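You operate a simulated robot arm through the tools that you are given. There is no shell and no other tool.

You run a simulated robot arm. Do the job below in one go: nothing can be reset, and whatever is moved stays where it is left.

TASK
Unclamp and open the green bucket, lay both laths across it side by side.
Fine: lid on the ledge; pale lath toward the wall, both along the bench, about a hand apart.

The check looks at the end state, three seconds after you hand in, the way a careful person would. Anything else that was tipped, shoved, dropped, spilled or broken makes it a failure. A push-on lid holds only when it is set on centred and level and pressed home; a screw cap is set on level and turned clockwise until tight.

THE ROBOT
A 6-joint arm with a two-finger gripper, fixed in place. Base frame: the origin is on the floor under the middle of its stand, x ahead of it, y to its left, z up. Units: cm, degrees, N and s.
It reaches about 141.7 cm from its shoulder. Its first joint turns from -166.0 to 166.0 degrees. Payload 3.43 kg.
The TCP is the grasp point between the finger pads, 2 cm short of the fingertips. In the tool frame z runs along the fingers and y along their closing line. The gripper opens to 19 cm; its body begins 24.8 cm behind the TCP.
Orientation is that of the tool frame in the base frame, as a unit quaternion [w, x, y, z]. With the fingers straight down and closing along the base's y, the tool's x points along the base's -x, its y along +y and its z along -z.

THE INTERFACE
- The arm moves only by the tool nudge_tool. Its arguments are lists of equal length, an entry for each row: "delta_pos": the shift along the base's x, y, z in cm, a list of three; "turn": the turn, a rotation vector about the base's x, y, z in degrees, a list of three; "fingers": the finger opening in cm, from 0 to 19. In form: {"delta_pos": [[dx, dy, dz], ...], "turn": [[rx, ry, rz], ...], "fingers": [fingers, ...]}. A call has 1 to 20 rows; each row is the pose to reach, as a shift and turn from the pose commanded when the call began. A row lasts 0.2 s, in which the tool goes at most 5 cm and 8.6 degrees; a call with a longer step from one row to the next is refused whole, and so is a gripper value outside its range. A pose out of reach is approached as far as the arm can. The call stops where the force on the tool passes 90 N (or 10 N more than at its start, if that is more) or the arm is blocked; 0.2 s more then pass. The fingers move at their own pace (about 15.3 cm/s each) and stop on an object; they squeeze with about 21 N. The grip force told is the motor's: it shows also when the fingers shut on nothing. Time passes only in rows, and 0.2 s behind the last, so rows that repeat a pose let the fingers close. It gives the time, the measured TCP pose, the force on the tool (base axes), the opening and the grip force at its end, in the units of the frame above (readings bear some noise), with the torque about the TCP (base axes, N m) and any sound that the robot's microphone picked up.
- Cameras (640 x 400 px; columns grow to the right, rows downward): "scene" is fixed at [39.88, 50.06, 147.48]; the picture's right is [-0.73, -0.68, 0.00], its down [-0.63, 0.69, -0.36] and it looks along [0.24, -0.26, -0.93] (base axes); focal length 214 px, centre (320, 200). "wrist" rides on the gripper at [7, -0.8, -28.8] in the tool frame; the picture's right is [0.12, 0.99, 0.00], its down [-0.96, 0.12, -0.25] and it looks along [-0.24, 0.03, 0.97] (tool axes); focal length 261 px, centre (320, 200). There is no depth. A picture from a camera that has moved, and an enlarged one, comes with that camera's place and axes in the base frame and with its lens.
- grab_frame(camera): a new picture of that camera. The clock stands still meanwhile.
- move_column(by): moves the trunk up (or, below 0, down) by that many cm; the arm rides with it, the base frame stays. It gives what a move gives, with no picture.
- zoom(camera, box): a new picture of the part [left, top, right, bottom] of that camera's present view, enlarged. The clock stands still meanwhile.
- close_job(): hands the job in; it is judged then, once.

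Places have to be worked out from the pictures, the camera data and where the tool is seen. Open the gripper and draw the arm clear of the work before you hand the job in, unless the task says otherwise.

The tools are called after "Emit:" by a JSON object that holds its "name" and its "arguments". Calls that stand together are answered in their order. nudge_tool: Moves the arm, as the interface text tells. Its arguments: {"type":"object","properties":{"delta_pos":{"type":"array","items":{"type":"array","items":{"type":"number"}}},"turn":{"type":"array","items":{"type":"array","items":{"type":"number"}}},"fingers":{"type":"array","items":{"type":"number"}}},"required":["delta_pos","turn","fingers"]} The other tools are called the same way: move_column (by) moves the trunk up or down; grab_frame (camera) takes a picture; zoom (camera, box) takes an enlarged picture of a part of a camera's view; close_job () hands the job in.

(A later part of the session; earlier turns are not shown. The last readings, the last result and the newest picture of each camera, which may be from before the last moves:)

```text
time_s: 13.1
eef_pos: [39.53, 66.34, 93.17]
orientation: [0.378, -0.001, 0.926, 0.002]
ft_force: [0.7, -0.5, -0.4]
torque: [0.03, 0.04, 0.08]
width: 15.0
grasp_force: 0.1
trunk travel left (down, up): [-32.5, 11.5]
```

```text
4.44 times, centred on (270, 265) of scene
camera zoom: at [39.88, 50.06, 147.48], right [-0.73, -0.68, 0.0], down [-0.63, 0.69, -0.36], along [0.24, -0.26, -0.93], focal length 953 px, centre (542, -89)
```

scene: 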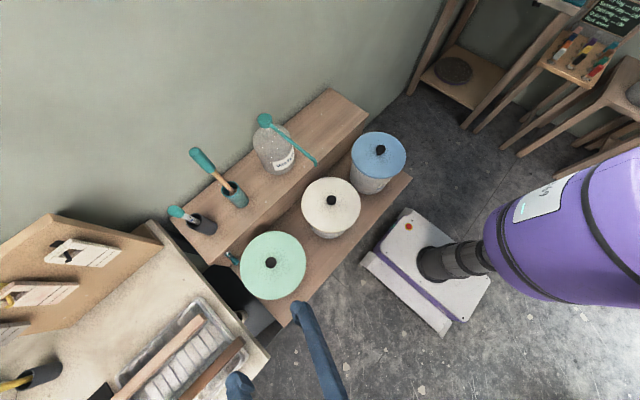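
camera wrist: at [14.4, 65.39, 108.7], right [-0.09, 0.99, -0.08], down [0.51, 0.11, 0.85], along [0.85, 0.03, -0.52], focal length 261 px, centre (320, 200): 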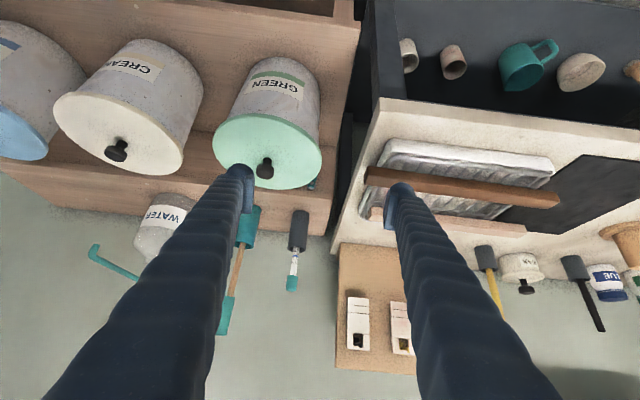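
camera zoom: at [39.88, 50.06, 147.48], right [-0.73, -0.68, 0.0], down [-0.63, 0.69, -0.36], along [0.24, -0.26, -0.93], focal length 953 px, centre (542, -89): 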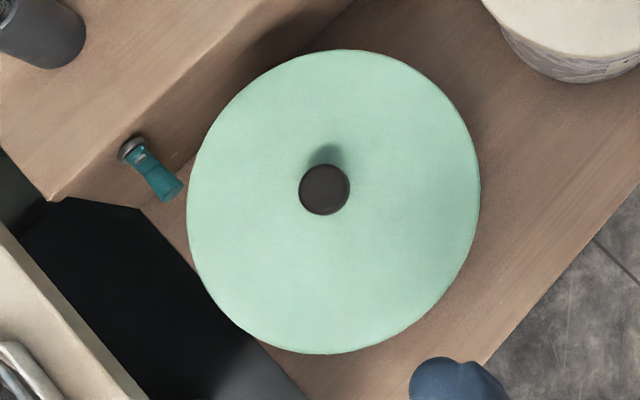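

With more careful camera axes: lid knob head top at about (54.6, 56.0, 79.6), lid surface z≈76, ledge top z≈72 from x=71 to 94. I go upright above the lid knob with the fingers at 8 cm, to test whether the lid comes free.

Emit:
{"name": "nudge_tool", "arguments": {"delta_pos": [[2.5, -1.7, 1], [5, -3.4, 2], [7.5, -5.1, 2], [10, -6.8, 2], [12.5, -8.5, 2], [15.1, -10.3, 2], [15.1, -10.3, 2]], "turn": [[0, 7.4, 0], [0, 14.8, 0], [0, 22.2, 0], [0, 29.6, 0], [0, 37, 0], [0, 44.4, 0], [0, 44.4, 0]], "fingers": [8, 8, 8, 8, 8, 8, 8]}}

Emit:
{"name": "grab_frame", "arguments": {"camera": "wrist"}}

Emit:
{"name": "zoom", "arguments": {"camera": "wrist", "box": [240, 130, 400, 250]}}

```text
time_s: 14.7
eef_pos: [54.68, 56.35, 95.1]
orientation: [0.0, 0.0, 1.0, 0.003]
ft_force: [-0.1, -0.6, 0.0]
torque: [0.1, -0.02, 0.0]
width: 8.03
grasp_force: 0.0
trunk travel left (down, up): [-32.5, 11.5]
```

```text
taken
camera wrist: at [47.72, 55.31, 123.92], right [-0.12, 0.99, 0.0], down [0.96, 0.11, 0.25], along [0.24, 0.03, -0.97], focal length 261 px, centre (320, 200)
```

wrist: 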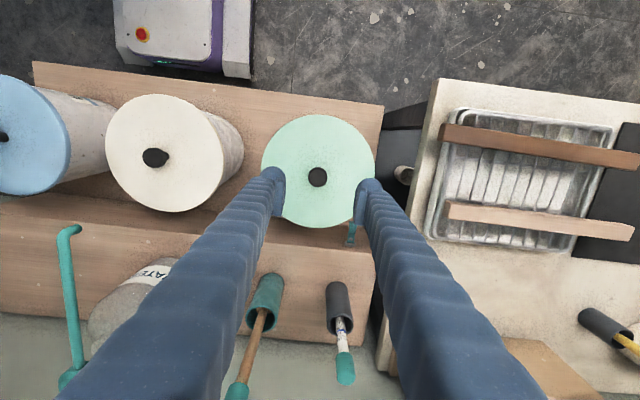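

```text
3.33 times, centred on (320, 190) of wrist
camera zoom: at [47.72, 55.31, 123.92], right [-0.12, 0.99, 0.0], down [0.96, 0.11, 0.25], along [0.24, 0.03, -0.97], focal length 869 px, centre (320, 233)
```

zoom: 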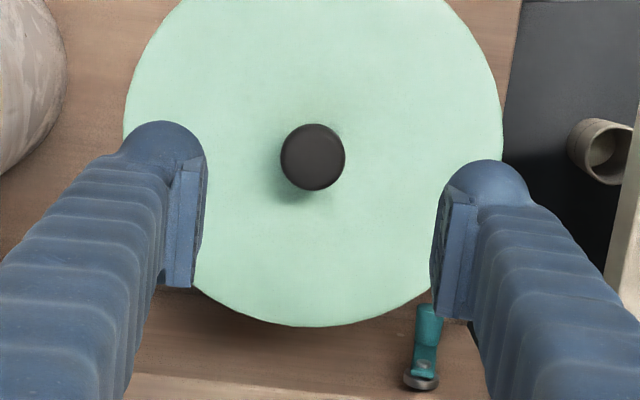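

The knob sits between the fingers at about (54.8, 55.8). I lower toward it and recheck the centring.

Emit:
{"name": "nudge_tool", "arguments": {"delta_pos": [[0.1, -0.2, -4], [0.1, -0.2, -8], [0.1, -0.2, -12]], "turn": [[0, 0, 0], [0, 0, 0], [0, 0, 0]], "fingers": [7, 7, 7]}}

Emit:
{"name": "zoom", "arguments": {"camera": "wrist", "box": [270, 150, 370, 225]}}

```text
time_s: 15.5
eef_pos: [54.94, 55.95, 82.91]
orientation: [-0.001, -0.001, 1.0, 0.001]
ft_force: [-0.1, -0.2, 0.1]
torque: [-0.04, 0.06, 0.01]
width: 6.98
grasp_force: 0.1
trunk travel left (down, up): [-32.5, 11.5]
```

```text
5.33 times, centred on (320, 188) of wrist
camera zoom: at [47.98, 55.15, 111.7], right [-0.12, 0.99, 0.0], down [0.96, 0.12, 0.25], along [0.24, 0.03, -0.97], focal length 1390 px, centre (320, 267)
```

zoom: 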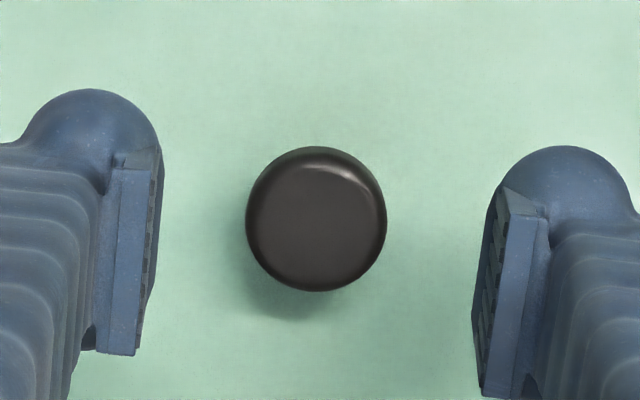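

The knob is centred within about 1 mm. I lower to TCP z≈78.8 (tips just above the lid) and close on the head.

Emit:
{"name": "nudge_tool", "arguments": {"delta_pos": [[-0.1, 0, -2], [-0.1, 0, -3.2], [-0.1, 0, -4.1], [-0.1, 0, -4.1], [-0.1, 0, -4.1], [-0.1, 0, -4.1]], "turn": [[0, 0, 0], [0, 0, 0], [0, 0, 0], [0, 0, 0], [0, 0, 0], [0, 0, 0]], "fingers": [7, 7, 6, 4, 2, 0]}}

Emit:
{"name": "zoom", "arguments": {"camera": "wrist", "box": [250, 140, 390, 240]}}

```text
time_s: 16.9
eef_pos: [54.7, 56.14, 78.92]
orientation: [-0.001, 0.001, 1.0, 0.002]
ft_force: [-0.4, 0.5, 0.3]
torque: [0.0, 0.04, 0.02]
width: 3.12
grasp_force: 20.7
trunk travel left (down, up): [-32.5, 11.5]
heard: snap
```

```text
4.00 times, centred on (320, 190) of wrist
camera zoom: at [47.66, 55.14, 107.73], right [-0.12, 0.99, 0.0], down [0.96, 0.12, 0.25], along [0.24, 0.03, -0.97], focal length 1043 px, centre (320, 240)
```

zoom: 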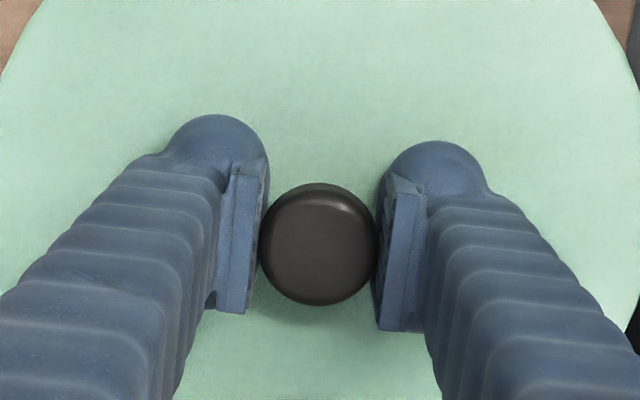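

The grip holds the knob head at 3.1 cm and I heard a snap. I now lift very gently by 1 cm and watch the force.

Emit:
{"name": "nudge_tool", "arguments": {"delta_pos": [[0, 0, 0.2], [0, 0, 0.4], [0, 0, 0.6], [0, 0, 0.8], [0, 0, 1.0]], "turn": [[0, 0, 0], [0, 0, 0], [0, 0, 0], [0, 0, 0], [0, 0, 0]], "fingers": [0, 0, 0, 0, 0]}}

Emit:
{"name": "zoom", "arguments": {"camera": "wrist", "box": [200, 80, 440, 260]}}

```text
time_s: 18.1
eef_pos: [54.58, 55.94, 79.92]
orientation: [-0.001, -0.001, 1.0, 0.001]
ft_force: [-0.7, 0.5, -1.7]
torque: [-0.02, 0.04, -0.01]
width: 3.1
grasp_force: 20.7
trunk travel left (down, up): [-32.5, 11.5]
```

```text
2.22 times, centred on (320, 170) of wrist
camera zoom: at [47.66, 55.13, 108.82], right [-0.12, 0.99, 0.0], down [0.96, 0.12, 0.25], along [0.24, 0.03, -0.97], focal length 579 px, centre (320, 267)
```

zoom: 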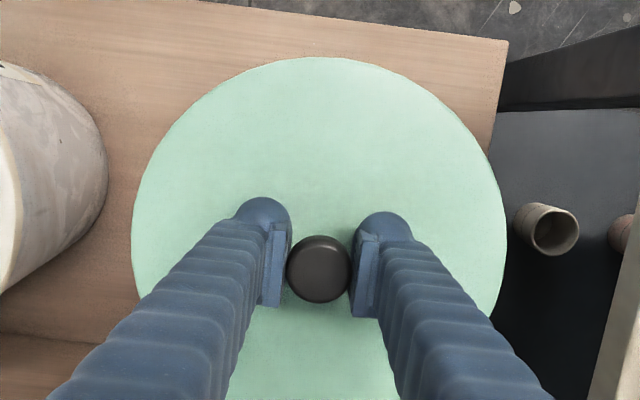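

The lid follows with only about 1.7 N of weight, so it is free. I lift it straight up about 12 cm and check that the bucket stayed put.

Emit:
{"name": "nudge_tool", "arguments": {"delta_pos": [[0, 0, 1], [0, 0, 2.5], [0, 0, 4.5], [0, 0, 7], [0, 0, 9.5], [0, 0, 12], [0, 0, 14]], "turn": [[0, 0, 0], [0, 0, 0], [0, 0, 0], [0, 0, 0], [0, 0, 0], [0, 0, 0], [0, 0, 0]], "fingers": [0, 0, 0, 0, 0, 0, 0]}}

Emit:
{"name": "grab_frame", "arguments": {"camera": "wrist"}}

Emit:
{"name": "grab_frame", "arguments": {"camera": "scene"}}

```text
time_s: 19.7
eef_pos: [54.59, 56.03, 94.03]
orientation: [-0.001, -0.001, 1.0, 0.001]
ft_force: [0.2, 0.1, -0.9]
torque: [0.01, 0.01, -0.03]
width: 3.09
grasp_force: 20.6
trunk travel left (down, up): [-32.5, 11.5]
```

```text
taken
camera wrist: at [47.65, 55.05, 122.73], right [-0.12, 0.99, 0.0], down [0.96, 0.12, 0.25], along [0.24, 0.03, -0.97], focal length 261 px, centre (320, 200)
```

wrist: 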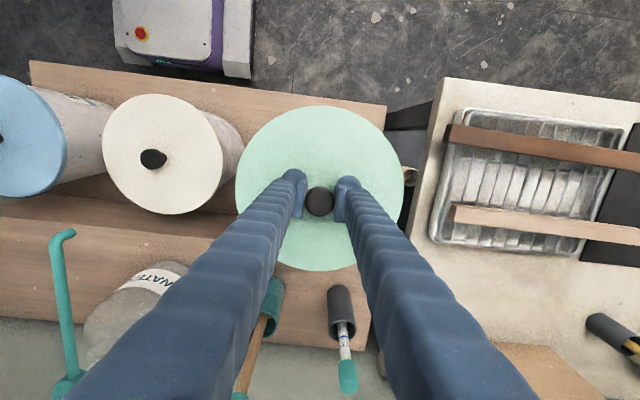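

```text
taken
```

scene: 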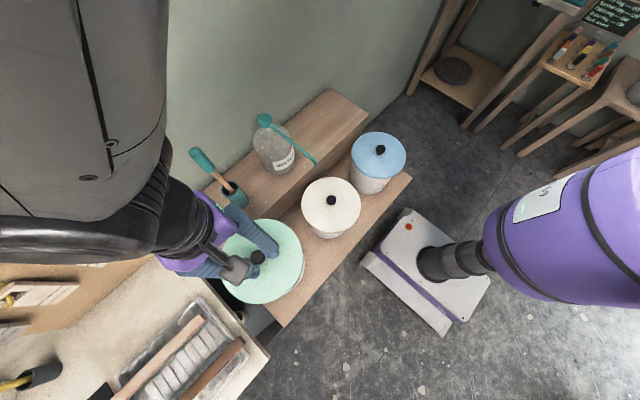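

The lid hangs level in the grip and the bucket stayed in place. The ledge's free stretch is between its right end and the water bottle, so I carry the lid at x≈46 (clear of the bottle's spout at (62, 28, 94)) toward y≈5.

Emit:
{"name": "nudge_tool", "arguments": {"delta_pos": [[-2, -2, 0.5], [-4.5, -5, 1], [-7, -8.5, 1], [-8.5, -12.3, 1], [-8.5, -16.3, 1], [-8.5, -20.3, 1], [-8.5, -24.3, 1], [-8.5, -28.3, 1], [-8.5, -32.3, 1], [-8.5, -36.3, 1], [-8.5, -40.3, 1], [-8.5, -44.3, 1], [-8.5, -48.3, 1], [-8.5, -51.3, 1], [-8.5, -51.3, 1]], "turn": [[0, 0, 0], [0, 0, 0], [0, 0, 0], [0, 0, 0], [0, 0, 0], [0, 0, 0], [0, 0, 0], [0, 0, 0], [0, 0, 0], [0, 0, 0], [0, 0, 0], [0, 0, 0], [0, 0, 0], [0, 0, 0], [0, 0, 0]], "fingers": [0, 0, 0, 0, 0, 0, 0, 0, 0, 0, 0, 0, 0, 0, 0]}}

Emit:
{"name": "grab_frame", "arguments": {"camera": "wrist"}}

Emit:
{"name": "grab_frame", "arguments": {"camera": "scene"}}

```text
time_s: 22.9
eef_pos: [46.03, 4.56, 95.03]
orientation: [-0.001, -0.001, 1.0, 0.003]
ft_force: [-1.0, -0.3, -1.2]
torque: [0.06, 0.01, 0.0]
width: 3.1
grasp_force: 21.1
trunk travel left (down, up): [-32.5, 11.5]
```

```text
taken
camera wrist: at [39.14, 3.69, 123.78], right [-0.12, 0.99, 0.0], down [0.96, 0.12, 0.25], along [0.24, 0.03, -0.97], focal length 261 px, centre (320, 200)
```

wrist: 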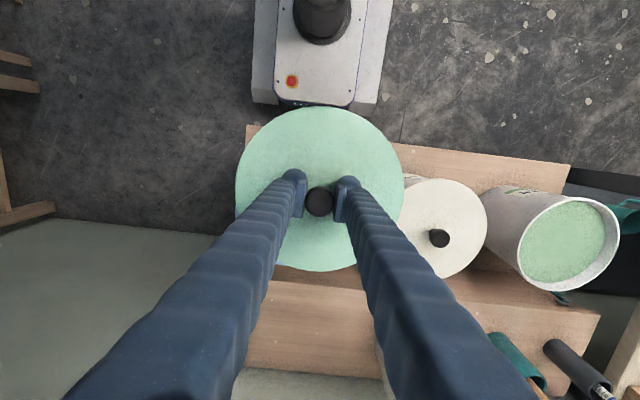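

```text
taken
```

scene: 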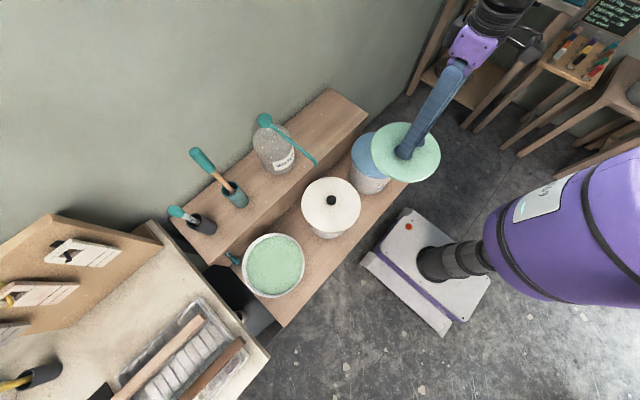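

The green bucket is open and undisturbed, full of green glaze. I zoom in to pin down the free end of the ledge before setting the lid there.

Emit:
{"name": "zoom", "arguments": {"camera": "scene", "box": [240, 70, 400, 190]}}

Emit:
{"name": "zoom", "arguments": {"camera": "scene", "box": [210, 220, 320, 310]}}

Emit:
{"name": "zoom", "arguments": {"camera": "wrist", "box": [200, 230, 440, 400]}}

```text
3.33 times, centred on (320, 130) of scene
camera zoom: at [39.88, 50.06, 147.48], right [-0.73, -0.68, 0.0], down [-0.63, 0.69, -0.36], along [0.24, -0.26, -0.93], focal length 715 px, centre (320, 433)
```

zoom: 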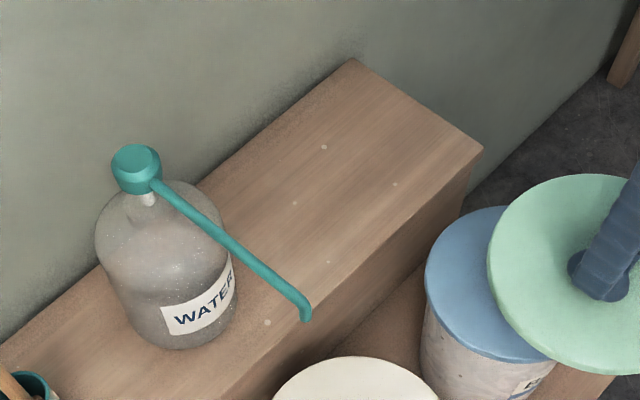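

```text
4.44 times, centred on (265, 265) of scene
camera zoom: at [39.88, 50.06, 147.48], right [-0.73, -0.68, 0.0], down [-0.63, 0.69, -0.36], along [0.24, -0.26, -0.93], focal length 953 px, centre (564, -89)
```

zoom: 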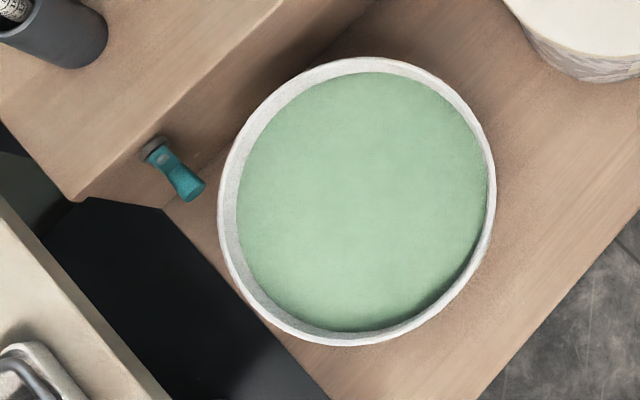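

```text
2.35 times, centred on (320, 315) of wrist
camera zoom: at [39.14, 3.69, 123.78], right [-0.12, 0.99, 0.0], down [0.96, 0.12, 0.25], along [0.24, 0.03, -0.97], focal length 613 px, centre (320, -71)
```

zoom: 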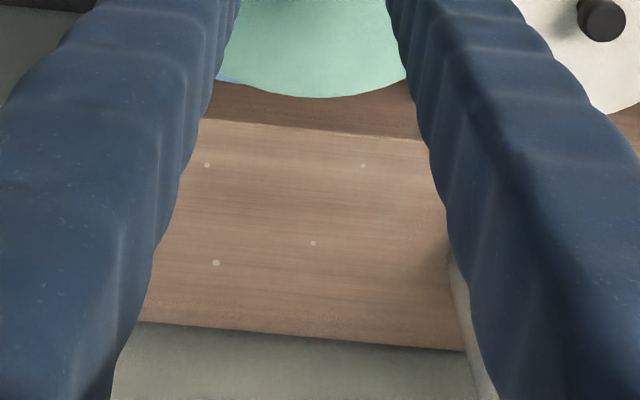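

The free ledge area runs x≈71.4–95.4, y from −16 to about 22 (bottle). I carry the lid to its middle at (83.3, 4), staying high.

Emit:
{"name": "nudge_tool", "arguments": {"delta_pos": [[3, 0, 0], [7, 0, 0], [11, 0, 0], [15, -0.2, 0], [19, -0.4, 0], [23, -0.5, 0], [27, -0.5, 0], [31, -0.5, 0], [35, -0.5, 0], [37.3, -0.5, 0], [37.3, -0.5, -3], [37.3, -0.5, -6], [37.3, -0.5, -9], [37.3, -0.5, -12], [37.3, -0.5, -14], [37.3, -0.5, -14]], "turn": [[0, 0, 0], [0, 0, 0], [0, 0, 0], [0, 0, 0], [0, 0, 0], [0, 0, 0], [0, 0, 0], [0, 0, 0], [0, 0, 0], [0, 0, 0], [0, 0, 0], [0, 0, 0], [0, 0, 0], [0, 0, 0], [0, 0, 0], [0, 0, 0]], "fingers": [0, 0, 0, 0, 0, 0, 0, 0, 0, 0, 0, 0, 0, 0, 0, 0]}}

Emit:
{"name": "grab_frame", "arguments": {"camera": "wrist"}}

Emit:
{"name": "grab_frame", "arguments": {"camera": "scene"}}

```text
time_s: 26.3
eef_pos: [83.27, 4.24, 80.97]
orientation: [0.0, -0.001, 1.0, 0.001]
ft_force: [-0.1, 0.1, -1.0]
torque: [-0.01, -0.04, 0.03]
width: 3.04
grasp_force: 20.8
trunk travel left (down, up): [-32.5, 11.5]
```

```text
taken
camera wrist: at [76.42, 3.27, 109.78], right [-0.12, 0.99, 0.0], down [0.96, 0.12, 0.25], along [0.24, 0.03, -0.97], focal length 261 px, centre (320, 200)
```

wrist: 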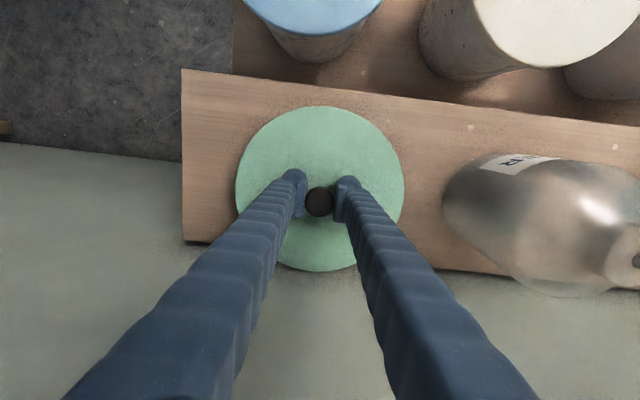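

```text
taken
```

scene: 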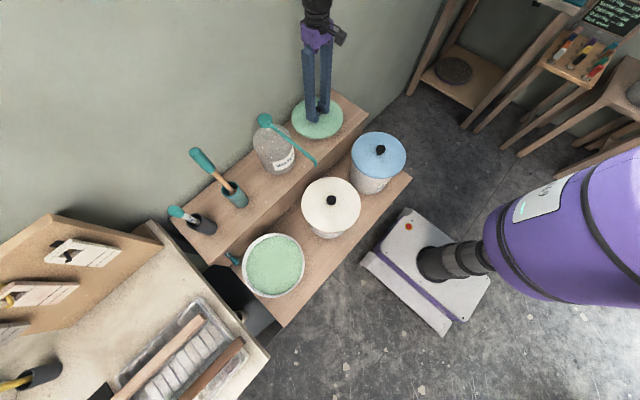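

The lid hovers over the free ledge area, well inside its edges. I lower it in small steps until it touches.

Emit:
{"name": "nudge_tool", "arguments": {"delta_pos": [[-0.3, 0, -1.5], [-0.3, 0, -3], [-0.3, 0, -3.6], [-0.3, 0, -4.0]], "turn": [[0, 0, 0], [0, 0, 0], [0, 0, 0], [0, 0, 0]], "fingers": [0, 0, 0, 0]}}

Emit:
{"name": "zoom", "arguments": {"camera": "scene", "box": [270, 80, 370, 150]}}

```text
time_s: 27.3
eef_pos: [83.26, 4.2, 77.23]
orientation: [0.001, 0.0, 1.0, 0.002]
ft_force: [0.0, -2.0, 24.3]
torque: [-0.02, 0.08, 0.0]
width: 2.98
grasp_force: 21.2
trunk travel left (down, up): [-32.5, 11.5]
```

```text
5.71 times, centred on (320, 115) of scene
camera zoom: at [39.88, 50.06, 147.48], right [-0.73, -0.68, 0.0], down [-0.63, 0.69, -0.36], along [0.24, -0.26, -0.93], focal length 1226 px, centre (320, 686)
```

zoom: 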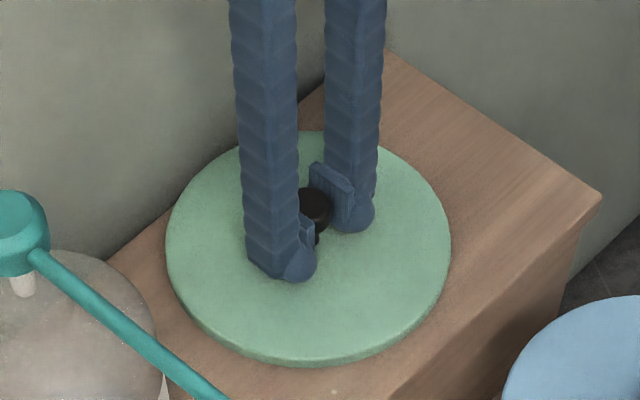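

Contact reads 24 N: the lid rests on the ledge. I ease the pressure off, open the fingers, and rise straight up.

Emit:
{"name": "nudge_tool", "arguments": {"delta_pos": [[0, 0, 0.2], [0, 0, 0.3], [0, 0, 0.3], [0, 0, 0.3], [0, 0, 0.3], [0, 0, 3], [0, 0, 7], [0, 0, 11], [0, 0, 15], [0, 0, 18]], "turn": [[0, 0, 0], [0, 0, 0], [0, 0, 0], [0, 0, 0], [0, 0, 0], [0, 0, 0], [0, 0, 0], [0, 0, 0], [0, 0, 0], [0, 0, 0]], "fingers": [0, 3.4, 5, 7, 7, 7, 7, 7, 7, 7]}}

Emit:
{"name": "grab_frame", "arguments": {"camera": "scene"}}

Emit:
{"name": "zoom", "arguments": {"camera": "scene", "box": [250, 70, 390, 170]}}

Emit:
{"name": "grab_frame", "arguments": {"camera": "wrist"}}

```text
time_s: 29.5
eef_pos: [83.11, 4.21, 94.97]
orientation: [-0.001, -0.001, 1.0, 0.001]
ft_force: [-0.4, -0.4, 1.1]
torque: [-0.02, -0.07, -0.06]
width: 7.02
grasp_force: 0.0
trunk travel left (down, up): [-32.5, 11.5]
```

```text
taken
```

scene: 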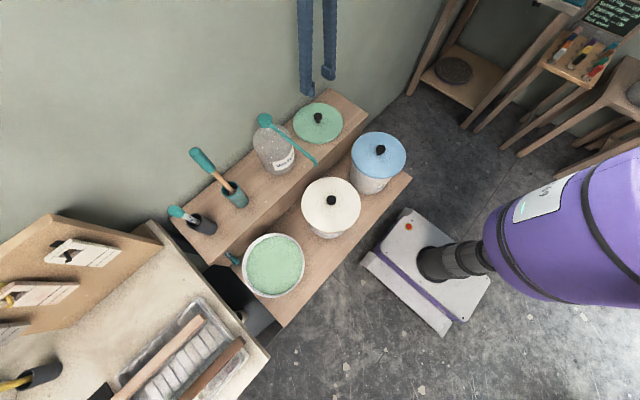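

```text
4.00 times, centred on (320, 120) of scene
camera zoom: at [39.88, 50.06, 147.48], right [-0.73, -0.68, 0.0], down [-0.63, 0.69, -0.36], along [0.24, -0.26, -0.93], focal length 858 px, centre (320, 520)
```

zoom: 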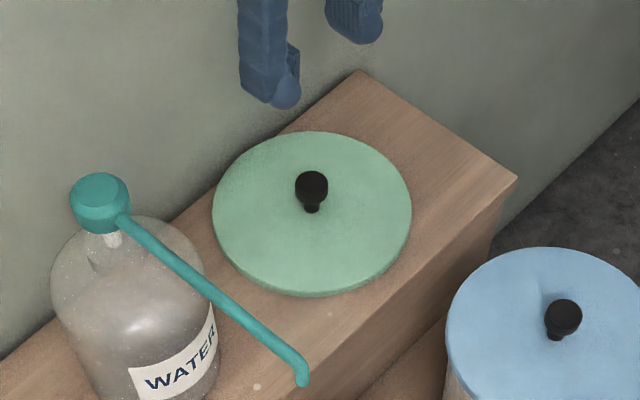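

```text
taken
camera wrist: at [76.1, 3.34, 123.8], right [-0.12, 0.99, 0.0], down [0.96, 0.12, 0.25], along [0.24, 0.03, -0.97], focal length 261 px, centre (320, 200)
```

wrist: 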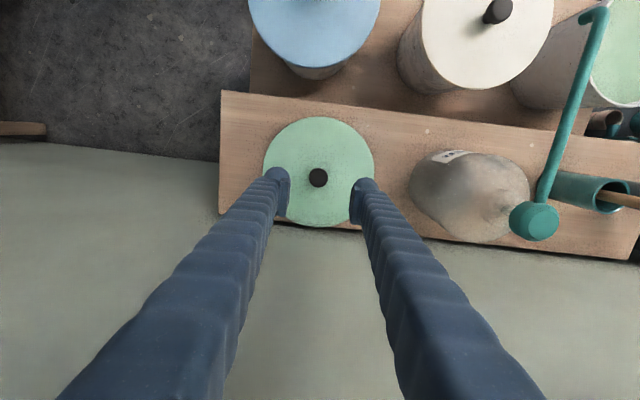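

The lid lies flat on the ledge, clear of the bottle. I retreat toward the robot side and turn the gripper 90° (needed for the laths; it also lets a finger fit between the crank and the bench so I can turn the crank clearly further open).

Emit:
{"name": "nudge_tool", "arguments": {"delta_pos": [[-4, 0, 1], [-8.5, 0, 2], [-13, 0, 3], [-17.5, 0, 3], [-22, 0, 3], [-26.5, 0, 3], [-31, 0, 3], [-35, 0, 3], [-38, 2, 3], [-39, 6, 3], [-39, 10, 3], [-39, 14, 3], [-39, 18, 3], [-39, 22, 3]], "turn": [[0, 0, 0], [0, 0, 0], [0, 0, 0], [0, 0, 8], [0, 0, 16], [0, 0, 24], [0, 0, 32], [0, 0, 40], [0, 0, 48], [0, 0, 56], [0, 0, 64], [0, 0, 72], [0, 0, 80], [0, 0, 88]], "fingers": [7, 7, 7, 7, 7, 7, 7, 7, 7, 7, 7, 7, 7, 7]}}

Emit:
{"name": "grab_frame", "arguments": {"camera": "scene"}}

Emit:
{"name": "grab_frame", "arguments": {"camera": "wrist"}}

```text
time_s: 32.5
eef_pos: [43.95, 26.39, 97.94]
orientation: [-0.001, -0.696, 0.718, 0.001]
ft_force: [0.1, -0.4, -0.6]
torque: [0.01, -0.02, -0.01]
width: 6.99
grasp_force: 0.0
trunk travel left (down, up): [-32.5, 11.5]
```

```text
taken
```

scene: 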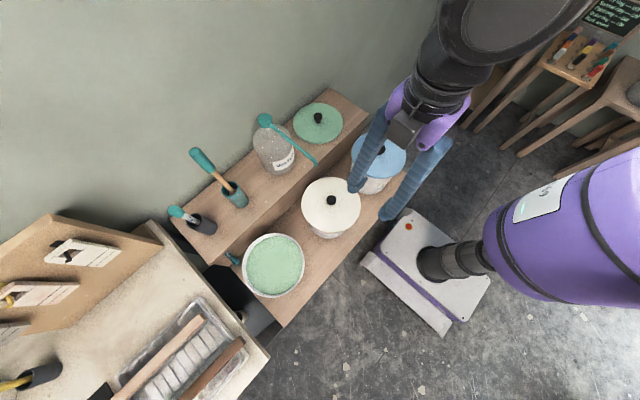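

```text
taken
camera wrist: at [44.85, 19.43, 126.69], right [-1.0, -0.09, 0.0], down [-0.08, 0.97, 0.25], along [-0.03, 0.25, -0.97], focal length 261 px, centre (320, 200)
```

wrist: 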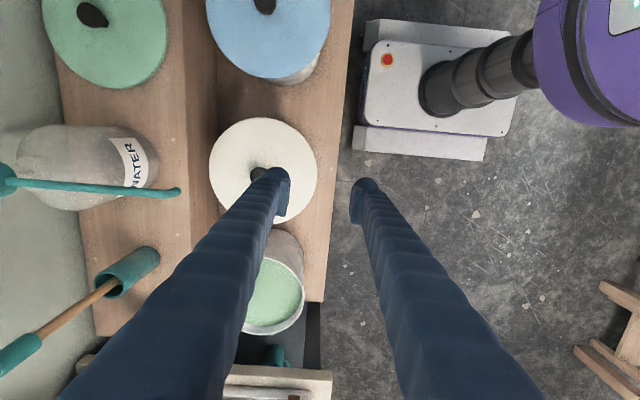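

Yaw is now about 88°. I continue across to above the crank side, closing the fingers and finishing the yaw to 90°.

Emit:
{"name": "nudge_tool", "arguments": {"delta_pos": [[0, 4, 0], [0, 8, 0], [0, 12, 0], [0, 16.5, 0], [0, 21, 0], [0, 25.5, 0], [1, 30, 0], [3, 34, 0], [6, 37.5, -1], [9.5, 40.5, -2], [13.5, 43, -3], [17.5, 43.6, -5], [19.5, 43.6, -8], [19.5, 43.6, -8]], "turn": [[0, 0, 0], [0, 0, 1.8], [0, 0, 1.8], [0, 0, 1.8], [0, 0, 1.8], [0, 0, 1.8], [0, 0, 1.8], [0, 0, 1.8], [0, 0, 1.8], [0, 0, 1.8], [0, 0, 1.8], [0, 0, 1.8], [0, 0, 1.8], [0, 0, 1.8]], "fingers": [7, 5, 3, 1, 0, 0, 0, 0, 0, 0, 0, 0, 0, 0]}}

Emit:
{"name": "grab_frame", "arguments": {"camera": "wrist"}}

Emit:
{"name": "zoom", "arguments": {"camera": "wrist", "box": [220, 110, 420, 260]}}

Emit:
{"name": "grab_frame", "arguments": {"camera": "scene"}}

```text
time_s: 35.5
eef_pos: [63.44, 70.04, 89.96]
orientation: [-0.001, -0.707, 0.708, 0.001]
ft_force: [1.0, -0.5, -0.8]
torque: [-0.05, -0.02, 0.0]
width: 0.0
grasp_force: 20.9
trunk travel left (down, up): [-32.5, 11.5]
```

```text
taken
camera wrist: at [64.57, 63.03, 118.8], right [-0.99, -0.12, 0.0], down [-0.11, 0.96, 0.25], along [-0.03, 0.25, -0.97], focal length 261 px, centre (320, 200)
```

wrist: 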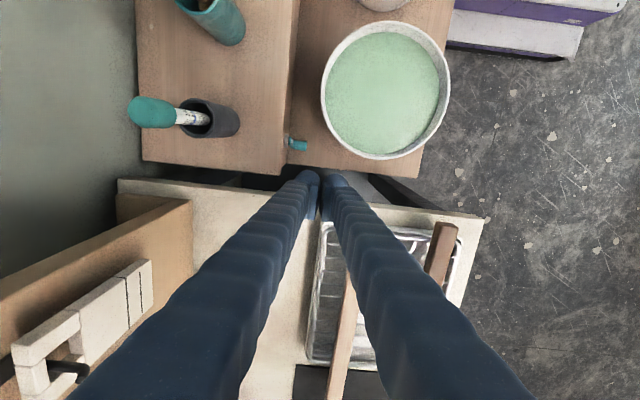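

```text
2.67 times, centred on (320, 185) of wrist
camera zoom: at [64.57, 63.03, 118.8], right [-0.99, -0.12, 0.0], down [-0.11, 0.96, 0.25], along [-0.03, 0.25, -0.97], focal length 695 px, centre (320, 240)
```

zoom: 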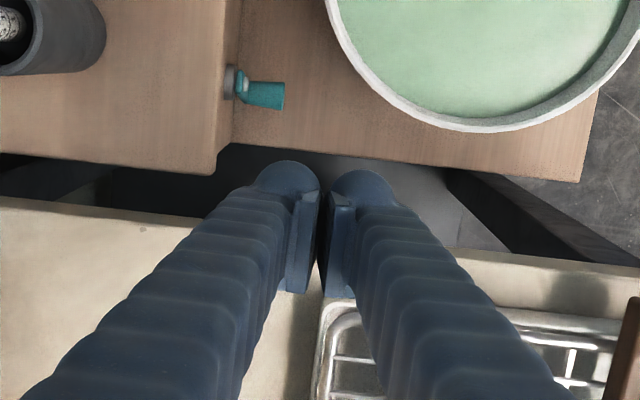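

```text
taken
```

scene: 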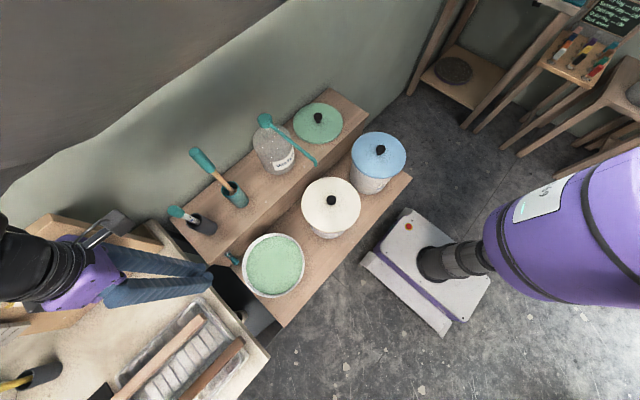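

Seen from above, the crank is at about −78° (knob at x 66.9–69.6, y≈65.6, z≈65.8). I lower the closed fingers in the free pocket beside it, in front of the knob's end, keeping clear of rim and bench.

Emit:
{"name": "nudge_tool", "arguments": {"delta_pos": [[0, 0.3, -4.5], [0, 0.3, -9], [0, 0.3, -13], [0, 0.3, -16.5], [0, 0.3, -19.5], [0, 0.3, -22], [0, 0.3, -23.6]], "turn": [[0, 0, 0], [0, 0, 0], [0, 0, 0], [0, 0, 0], [0, 0, 0], [0, 0, 0], [0, 0, 0]], "fingers": [0, 0, 0, 0, 0, 0, 0]}}

Emit:
{"name": "zoom", "arguments": {"camera": "wrist", "box": [220, 100, 420, 250]}}

```text
time_s: 37.1
eef_pos: [63.52, 70.07, 66.41]
orientation: [-0.002, -0.706, 0.708, 0.001]
ft_force: [0.4, 0.2, -0.9]
torque: [-0.04, 0.03, 0.02]
width: 0.0
grasp_force: 21.1
trunk travel left (down, up): [-32.5, 11.5]
```

```text
2.67 times, centred on (320, 175) of wrist
camera zoom: at [64.57, 63.1, 95.17], right [-0.99, -0.12, 0.0], down [-0.11, 0.96, 0.25], along [-0.03, 0.25, -0.97], focal length 695 px, centre (320, 267)
```

zoom: 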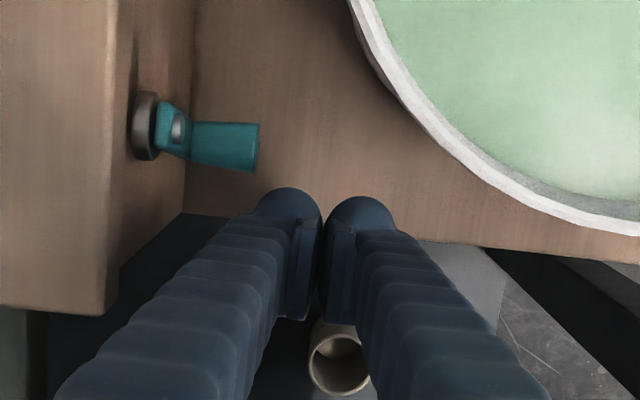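

Clear view: the knob's end is just left of the finger, with about 0.4 cm clearance. I slide 1.6 cm toward the ledge and then push the knob toward −y gently.

Emit:
{"name": "nudge_tool", "arguments": {"delta_pos": [[0.8, 0.1, 0], [1.6, 0.1, 0], [1.6, -0.4, 0], [1.6, -0.9, 0], [1.6, -1.4, 0]], "turn": [[0, 0, 0], [0, 0, 0], [0, 0, 0], [0, 0, 0], [0, 0, 0]], "fingers": [0, 0, 0, 0, 0]}}

Emit:
{"name": "zoom", "arguments": {"camera": "wrist", "box": [220, 100, 420, 250]}}

```text
time_s: 38.3
eef_pos: [65.17, 68.71, 66.42]
orientation: [-0.001, -0.706, 0.708, 0.001]
ft_force: [0.3, -1.6, -0.8]
torque: [-0.03, -0.01, 0.02]
width: 0.0
grasp_force: 21.7
trunk travel left (down, up): [-32.5, 11.5]
```

```text
2.67 times, centred on (320, 175) of wrist
camera zoom: at [66.21, 61.69, 95.25], right [-0.99, -0.12, 0.0], down [-0.11, 0.96, 0.25], along [-0.03, 0.25, -0.97], focal length 695 px, centre (320, 267)
```

zoom: 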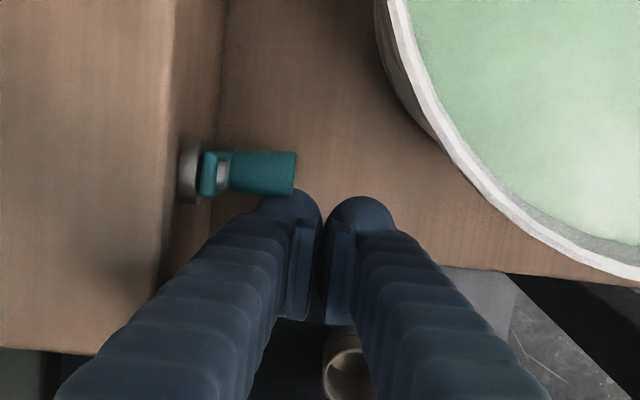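

The knob yields with only about 1.6 N. I push another 1.6 cm so it goes clearly past bottom, still away from the rim.

Emit:
{"name": "nudge_tool", "arguments": {"delta_pos": [[0, -0.5, 0], [0, -1.0, 0], [0, -1.6, 0]], "turn": [[0, 0, 0], [0, 0, 0], [0, 0, 0]], "fingers": [0, 0, 0]}}

Emit:
{"name": "zoom", "arguments": {"camera": "wrist", "box": [220, 100, 420, 250]}}

```text
time_s: 39.1
eef_pos: [65.17, 68.15, 66.4]
orientation: [0.003, -0.707, 0.707, 0.003]
ft_force: [-6.9, 74.4, -17.4]
torque: [0.49, 1.11, 0.81]
width: 0.0
grasp_force: 21.0
trunk travel left (down, up): [-32.5, 11.5]
```

```text
2.67 times, centred on (320, 175) of wrist
camera zoom: at [66.03, 60.86, 95.2], right [-0.99, -0.12, 0.0], down [-0.11, 0.96, 0.26], along [-0.03, 0.25, -0.97], focal length 695 px, centre (320, 267)
```

zoom: 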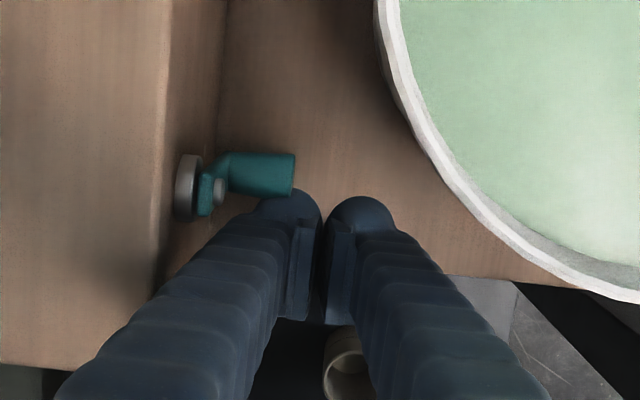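

The crank has hit its end stop at about −95° (74 N), so it is fully unclamped. I back off to +y at once and rise.

Emit:
{"name": "nudge_tool", "arguments": {"delta_pos": [[0, 1.2, 0], [0, 2.6, 0], [-1.6, 2.9, 0], [-1.6, 2.9, 4], [-1.6, 2.9, 8.5], [-1.6, 2.9, 13], [-1.6, 2.9, 17.5], [-1.6, 2.9, 22], [-1.6, 2.9, 26]], "turn": [[0, 0, 0], [0, 0, 0], [0, 0, 0], [0, 0, 0], [0, 0, 0], [0, 0, 0], [0, 0, 0], [0, 0, 0], [0, 0, 0]], "fingers": [0, 0, 0, 0, 0, 0, 0, 0, 0]}}

Emit:
{"name": "grab_frame", "arguments": {"camera": "wrist"}}

Emit:
{"name": "zoom", "arguments": {"camera": "scene", "box": [190, 210, 330, 320]}}

```text
time_s: 41.1
eef_pos: [63.7, 69.89, 92.63]
orientation: [0.0, -0.706, 0.708, 0.001]
ft_force: [0.4, -0.9, 0.0]
torque: [-0.01, -0.01, 0.01]
width: 0.0
grasp_force: 20.8
trunk travel left (down, up): [-32.5, 11.5]
```

```text
taken
camera wrist: at [64.66, 62.87, 121.42], right [-0.99, -0.12, 0.0], down [-0.11, 0.96, 0.25], along [-0.03, 0.25, -0.97], focal length 261 px, centre (320, 200)
```

wrist: 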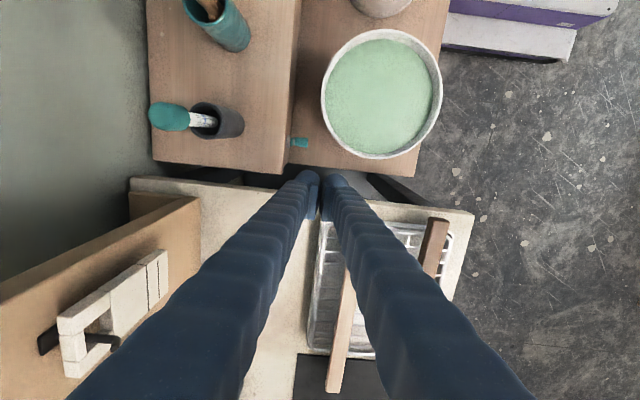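

```text
3.64 times, centred on (260, 265) of scene
camera zoom: at [39.88, 50.06, 147.48], right [-0.73, -0.68, 0.0], down [-0.63, 0.69, -0.36], along [0.24, -0.26, -0.93], focal length 780 px, centre (538, -36)
```

zoom: 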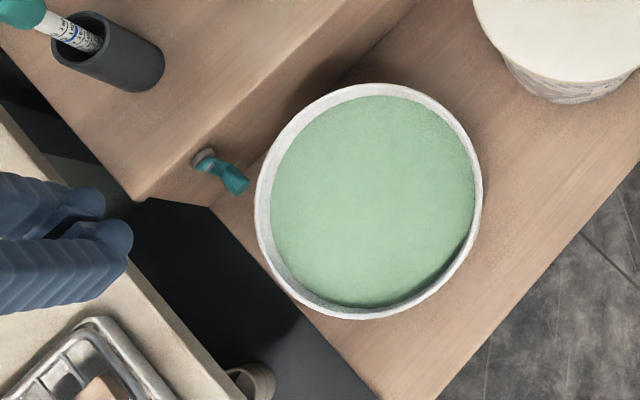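

Crank pointing down, bucket untouched. Next the laths: I rise and move above the tray with the fingers open to measure both laths from directly above.

Emit:
{"name": "nudge_tool", "arguments": {"delta_pos": [[-2, 1, 3], [-4.5, 3, 6], [-7, 6, 9], [-9.5, 9, 11], [-11.5, 12, 13], [-11.5, 15, 15], [-11.5, 16, 16], [-11.5, 16, 16]], "turn": [[0, 0, 0], [0, 0, 0], [0, 0, 0], [0, 0, 0], [0, 0, 0], [0, 0, 0], [0, 0, 0], [0, 0, 0]], "fingers": [3, 8, 12, 16, 19, 19, 19, 19]}}

Emit:
{"name": "grab_frame", "arguments": {"camera": "wrist"}}

Emit:
{"name": "grab_frame", "arguments": {"camera": "scene"}}

```text
time_s: 42.9
eef_pos: [51.81, 85.84, 108.44]
orientation: [-0.002, -0.707, 0.708, 0.001]
ft_force: [-0.2, -0.6, 0.3]
torque: [0.02, 0.02, 0.0]
width: 18.99
grasp_force: 0.1
trunk travel left (down, up): [-32.5, 11.5]
```

```text
taken
camera wrist: at [52.93, 78.91, 137.2], right [-0.99, -0.12, 0.0], down [-0.11, 0.96, 0.25], along [-0.03, 0.25, -0.97], focal length 261 px, centre (320, 200)
```

wrist: 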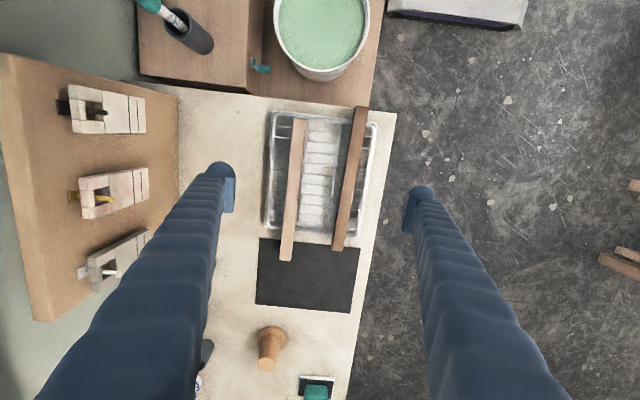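

```text
taken
```

scene: 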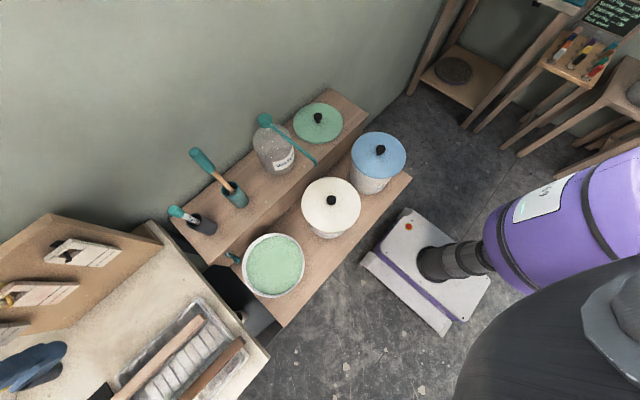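

Excellent top view of tray and laths; I zoom in for exact ends and edges.

Emit:
{"name": "zoom", "arguments": {"camera": "wrist", "box": [230, 95, 410, 275]}}

Emit:
{"name": "zoom", "arguments": {"camera": "wrist", "box": [260, 95, 400, 185]}}

Emit:
{"name": "zoom", "arguments": {"camera": "wrist", "box": [260, 185, 400, 275]}}

Emit:
{"name": "zoom", "arguments": {"camera": "scene", "box": [100, 290, 280, 400]}}

```text
2.22 times, centred on (320, 185) of wrist
camera zoom: at [52.93, 78.91, 137.2], right [-0.99, -0.12, 0.0], down [-0.11, 0.96, 0.25], along [-0.03, 0.25, -0.97], focal length 579 px, centre (320, 233)
```

zoom: 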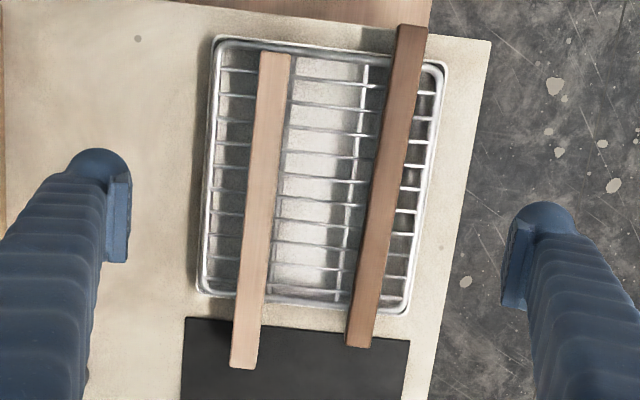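

```text
4.44 times, centred on (330, 140) of wrist
camera zoom: at [52.93, 78.91, 137.2], right [-0.99, -0.12, 0.0], down [-0.11, 0.96, 0.25], along [-0.03, 0.25, -0.97], focal length 1158 px, centre (276, 467)
```

zoom: 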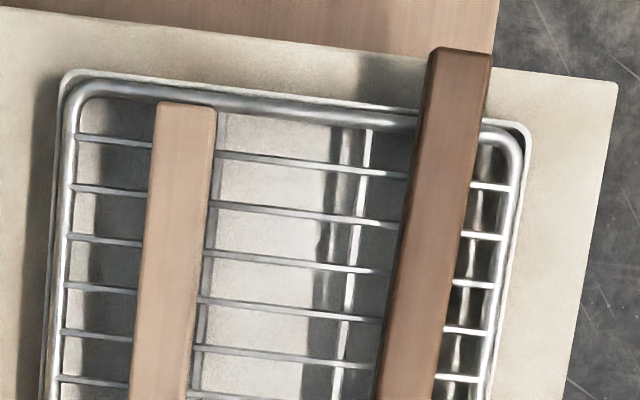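

```text
4.44 times, centred on (330, 230) of wrist
camera zoom: at [52.93, 78.91, 137.2], right [-0.99, -0.12, 0.0], down [-0.11, 0.96, 0.25], along [-0.03, 0.25, -0.97], focal length 1158 px, centre (276, 67)
```

zoom: 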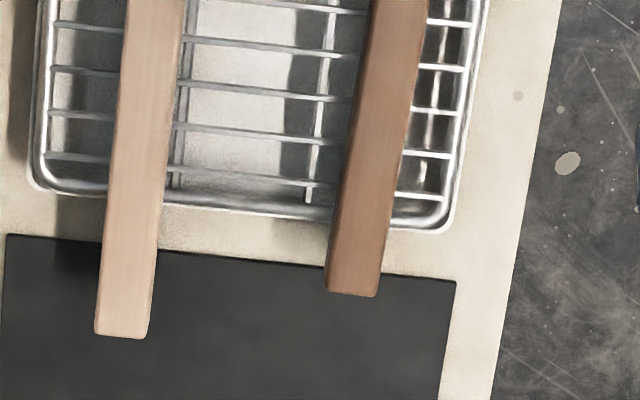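

```text
3.56 times, centred on (190, 345) of scene
camera zoom: at [39.88, 50.06, 147.48], right [-0.73, -0.68, 0.0], down [-0.63, 0.69, -0.36], along [0.24, -0.26, -0.93], focal length 763 px, centre (782, -316)
```

zoom: 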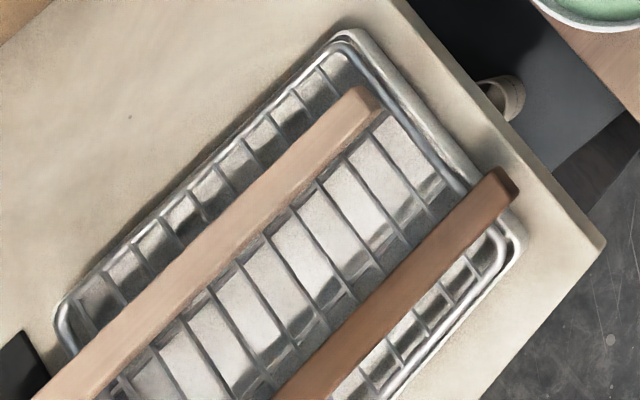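

Laths measure about 30.3 × 2.5 cm, tops at z≈84.5: pale centre ≈ (57.2, 91.5), brown centre ≈ (45.9, 87.9), both nearly parallel to y. I zoom once more to judge the lath thickness before gripping.

Emit:
{"name": "zoom", "arguments": {"camera": "scene", "box": [190, 295, 258, 350]}}

Emit:
{"name": "zoom", "arguments": {"camera": "wrist", "box": [270, 0, 380, 130]}}

```text
7.27 times, centred on (224, 322) of scene
camera zoom: at [39.88, 50.06, 147.48], right [-0.73, -0.68, 0.0], down [-0.63, 0.69, -0.36], along [0.24, -0.26, -0.93], focal length 1560 px, centre (1018, -691)
```

zoom: 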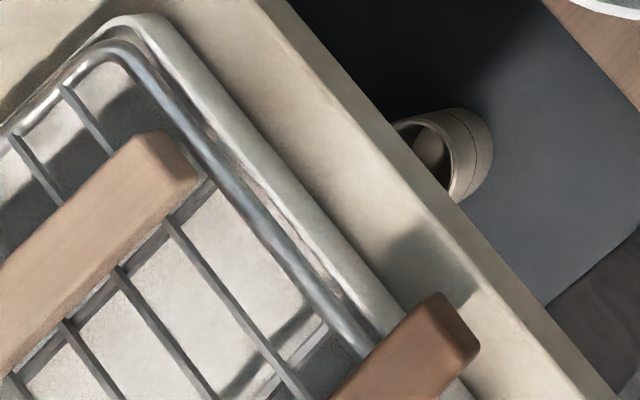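

```text
3.08 times, centred on (325, 65) of wrist
camera zoom: at [52.93, 78.91, 137.2], right [-0.99, -0.12, 0.0], down [-0.11, 0.96, 0.25], along [-0.03, 0.25, -0.97], focal length 802 px, centre (305, 615)
```

zoom: 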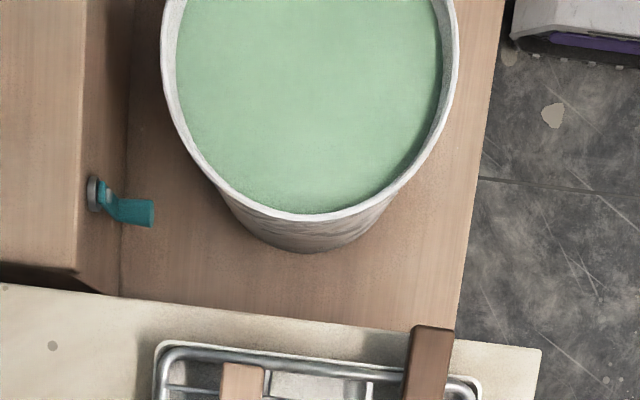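

Lath thickness is about 2 cm; they rest on the tray rim at z≈82.6. I go over the pale lath's middle at (57.2, 91.5), fingers 6 cm open, and stop a few cm above it to check alignment.

Emit:
{"name": "nudge_tool", "arguments": {"delta_pos": [[1.5, 1.5, -3.5], [3, 3, -7.5], [4.5, 4.5, -11.5], [5.1, 5.6, -16], [5.1, 5.6, -19.5], [5.1, 5.6, -19.5]], "turn": [[0, 0, 0], [0, 0, 0], [0, 0, 0], [0, 0, 0], [0, 0, 0], [0, 0, 0]], "fingers": [15, 11, 8, 6, 6, 6]}}

Emit:
{"name": "grab_frame", "arguments": {"camera": "wrist"}}

Emit:
{"name": "zoom", "arguments": {"camera": "wrist", "box": [250, 130, 390, 230]}}

```text
time_s: 44.3
eef_pos: [54.22, 86.51, 89.71]
orientation: [-0.001, -0.707, 0.707, 0.002]
ft_force: [0.6, -0.1, -0.6]
torque: [-0.09, 0.12, 0.02]
width: 5.98
grasp_force: 0.0
out of reach, approached as far as the arm can: row 1, 2, 3, 4, 5, 6
trunk travel left (down, up): [-32.5, 11.5]
```

```text
taken
camera wrist: at [55.22, 79.4, 118.49], right [-0.99, -0.12, 0.0], down [-0.11, 0.96, 0.25], along [-0.03, 0.25, -0.97], focal length 261 px, centre (320, 200)
```

wrist: 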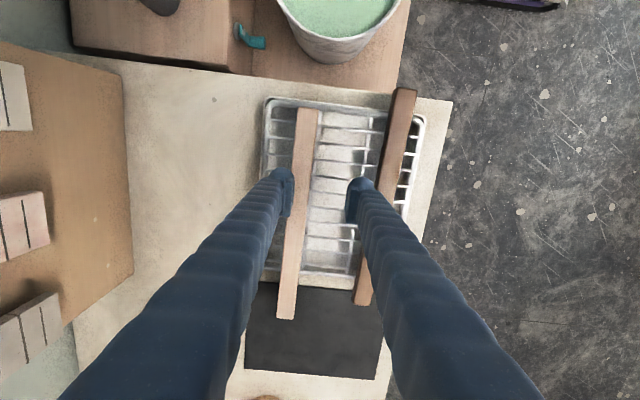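

```text
4.00 times, centred on (320, 180) of wrist
camera zoom: at [55.22, 79.4, 118.49], right [-0.99, -0.12, 0.0], down [-0.11, 0.96, 0.25], along [-0.03, 0.25, -0.97], focal length 1043 px, centre (320, 280)
```

zoom: 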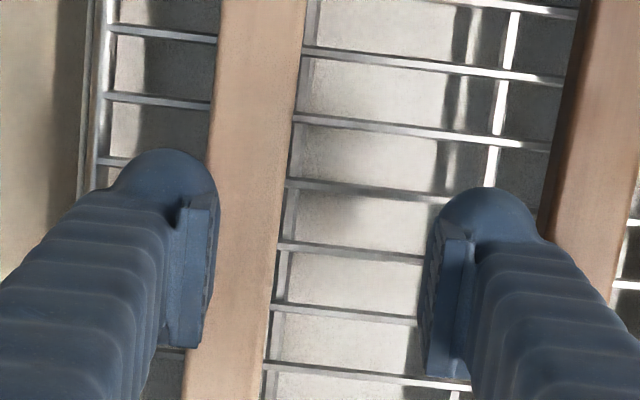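

That spot is beyond the arm's reach from the present trunk height (it got to about (54.2, 86.5, 89.7)). I rise back up first, then lower the trunk so the shoulder sits lower.

Emit:
{"name": "nudge_tool", "arguments": {"delta_pos": [[-0.5, -1, 4], [-1.5, -2, 8], [-3, -3, 12], [-4, -4, 16], [-5, -5.5, 19.5], [-5, -5.5, 19.5]], "turn": [[0, 0, 0], [0, 0, 0], [0, 0, 0], [0, 0, 0], [0, 0, 0], [0, 0, 0]], "fingers": [6, 6, 6, 6, 6, 6]}}

```text
time_s: 45.7
eef_pos: [49.19, 80.69, 109.39]
orientation: [-0.002, -0.706, 0.708, 0.002]
ft_force: [-0.2, 0.1, -0.4]
torque: [0.02, 0.01, -0.02]
width: 5.99
grasp_force: 0.0
trunk travel left (down, up): [-32.5, 11.5]
```

Now at (49.2, 80.7, 109.4). I lower the trunk by 10 cm and check the readings.

Emit:
{"name": "move_column", "arguments": {"by": -10}}

Emit:
{"name": "grab_frame", "arguments": {"camera": "scene"}}

Emit:
{"name": "grab_frame", "arguments": {"camera": "wrist"}}

```text
time_s: 47.0
eef_pos: [49.24, 80.89, 99.5]
orientation: [-0.001, -0.705, 0.709, 0.001]
ft_force: [0.1, 0.0, 0.2]
torque: [0.07, -0.02, 0.05]
width: 5.98
grasp_force: 0.1
trunk travel left (down, up): [-22.5, 21.5]
```

```text
taken
```

scene: 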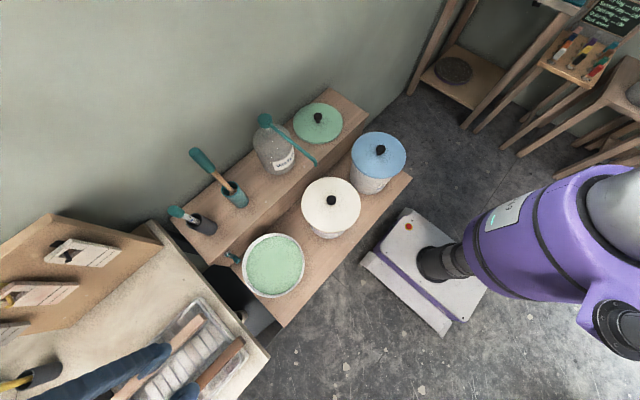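

```text
taken
camera wrist: at [50.12, 73.74, 128.26], right [-0.99, -0.12, 0.0], down [-0.11, 0.96, 0.25], along [-0.03, 0.25, -0.97], focal length 261 px, centre (320, 200)
```

wrist: 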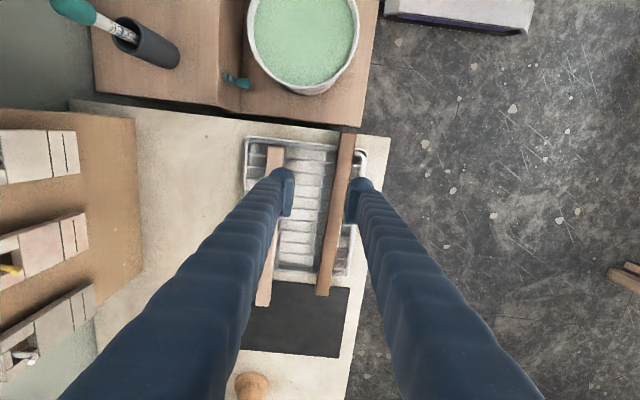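

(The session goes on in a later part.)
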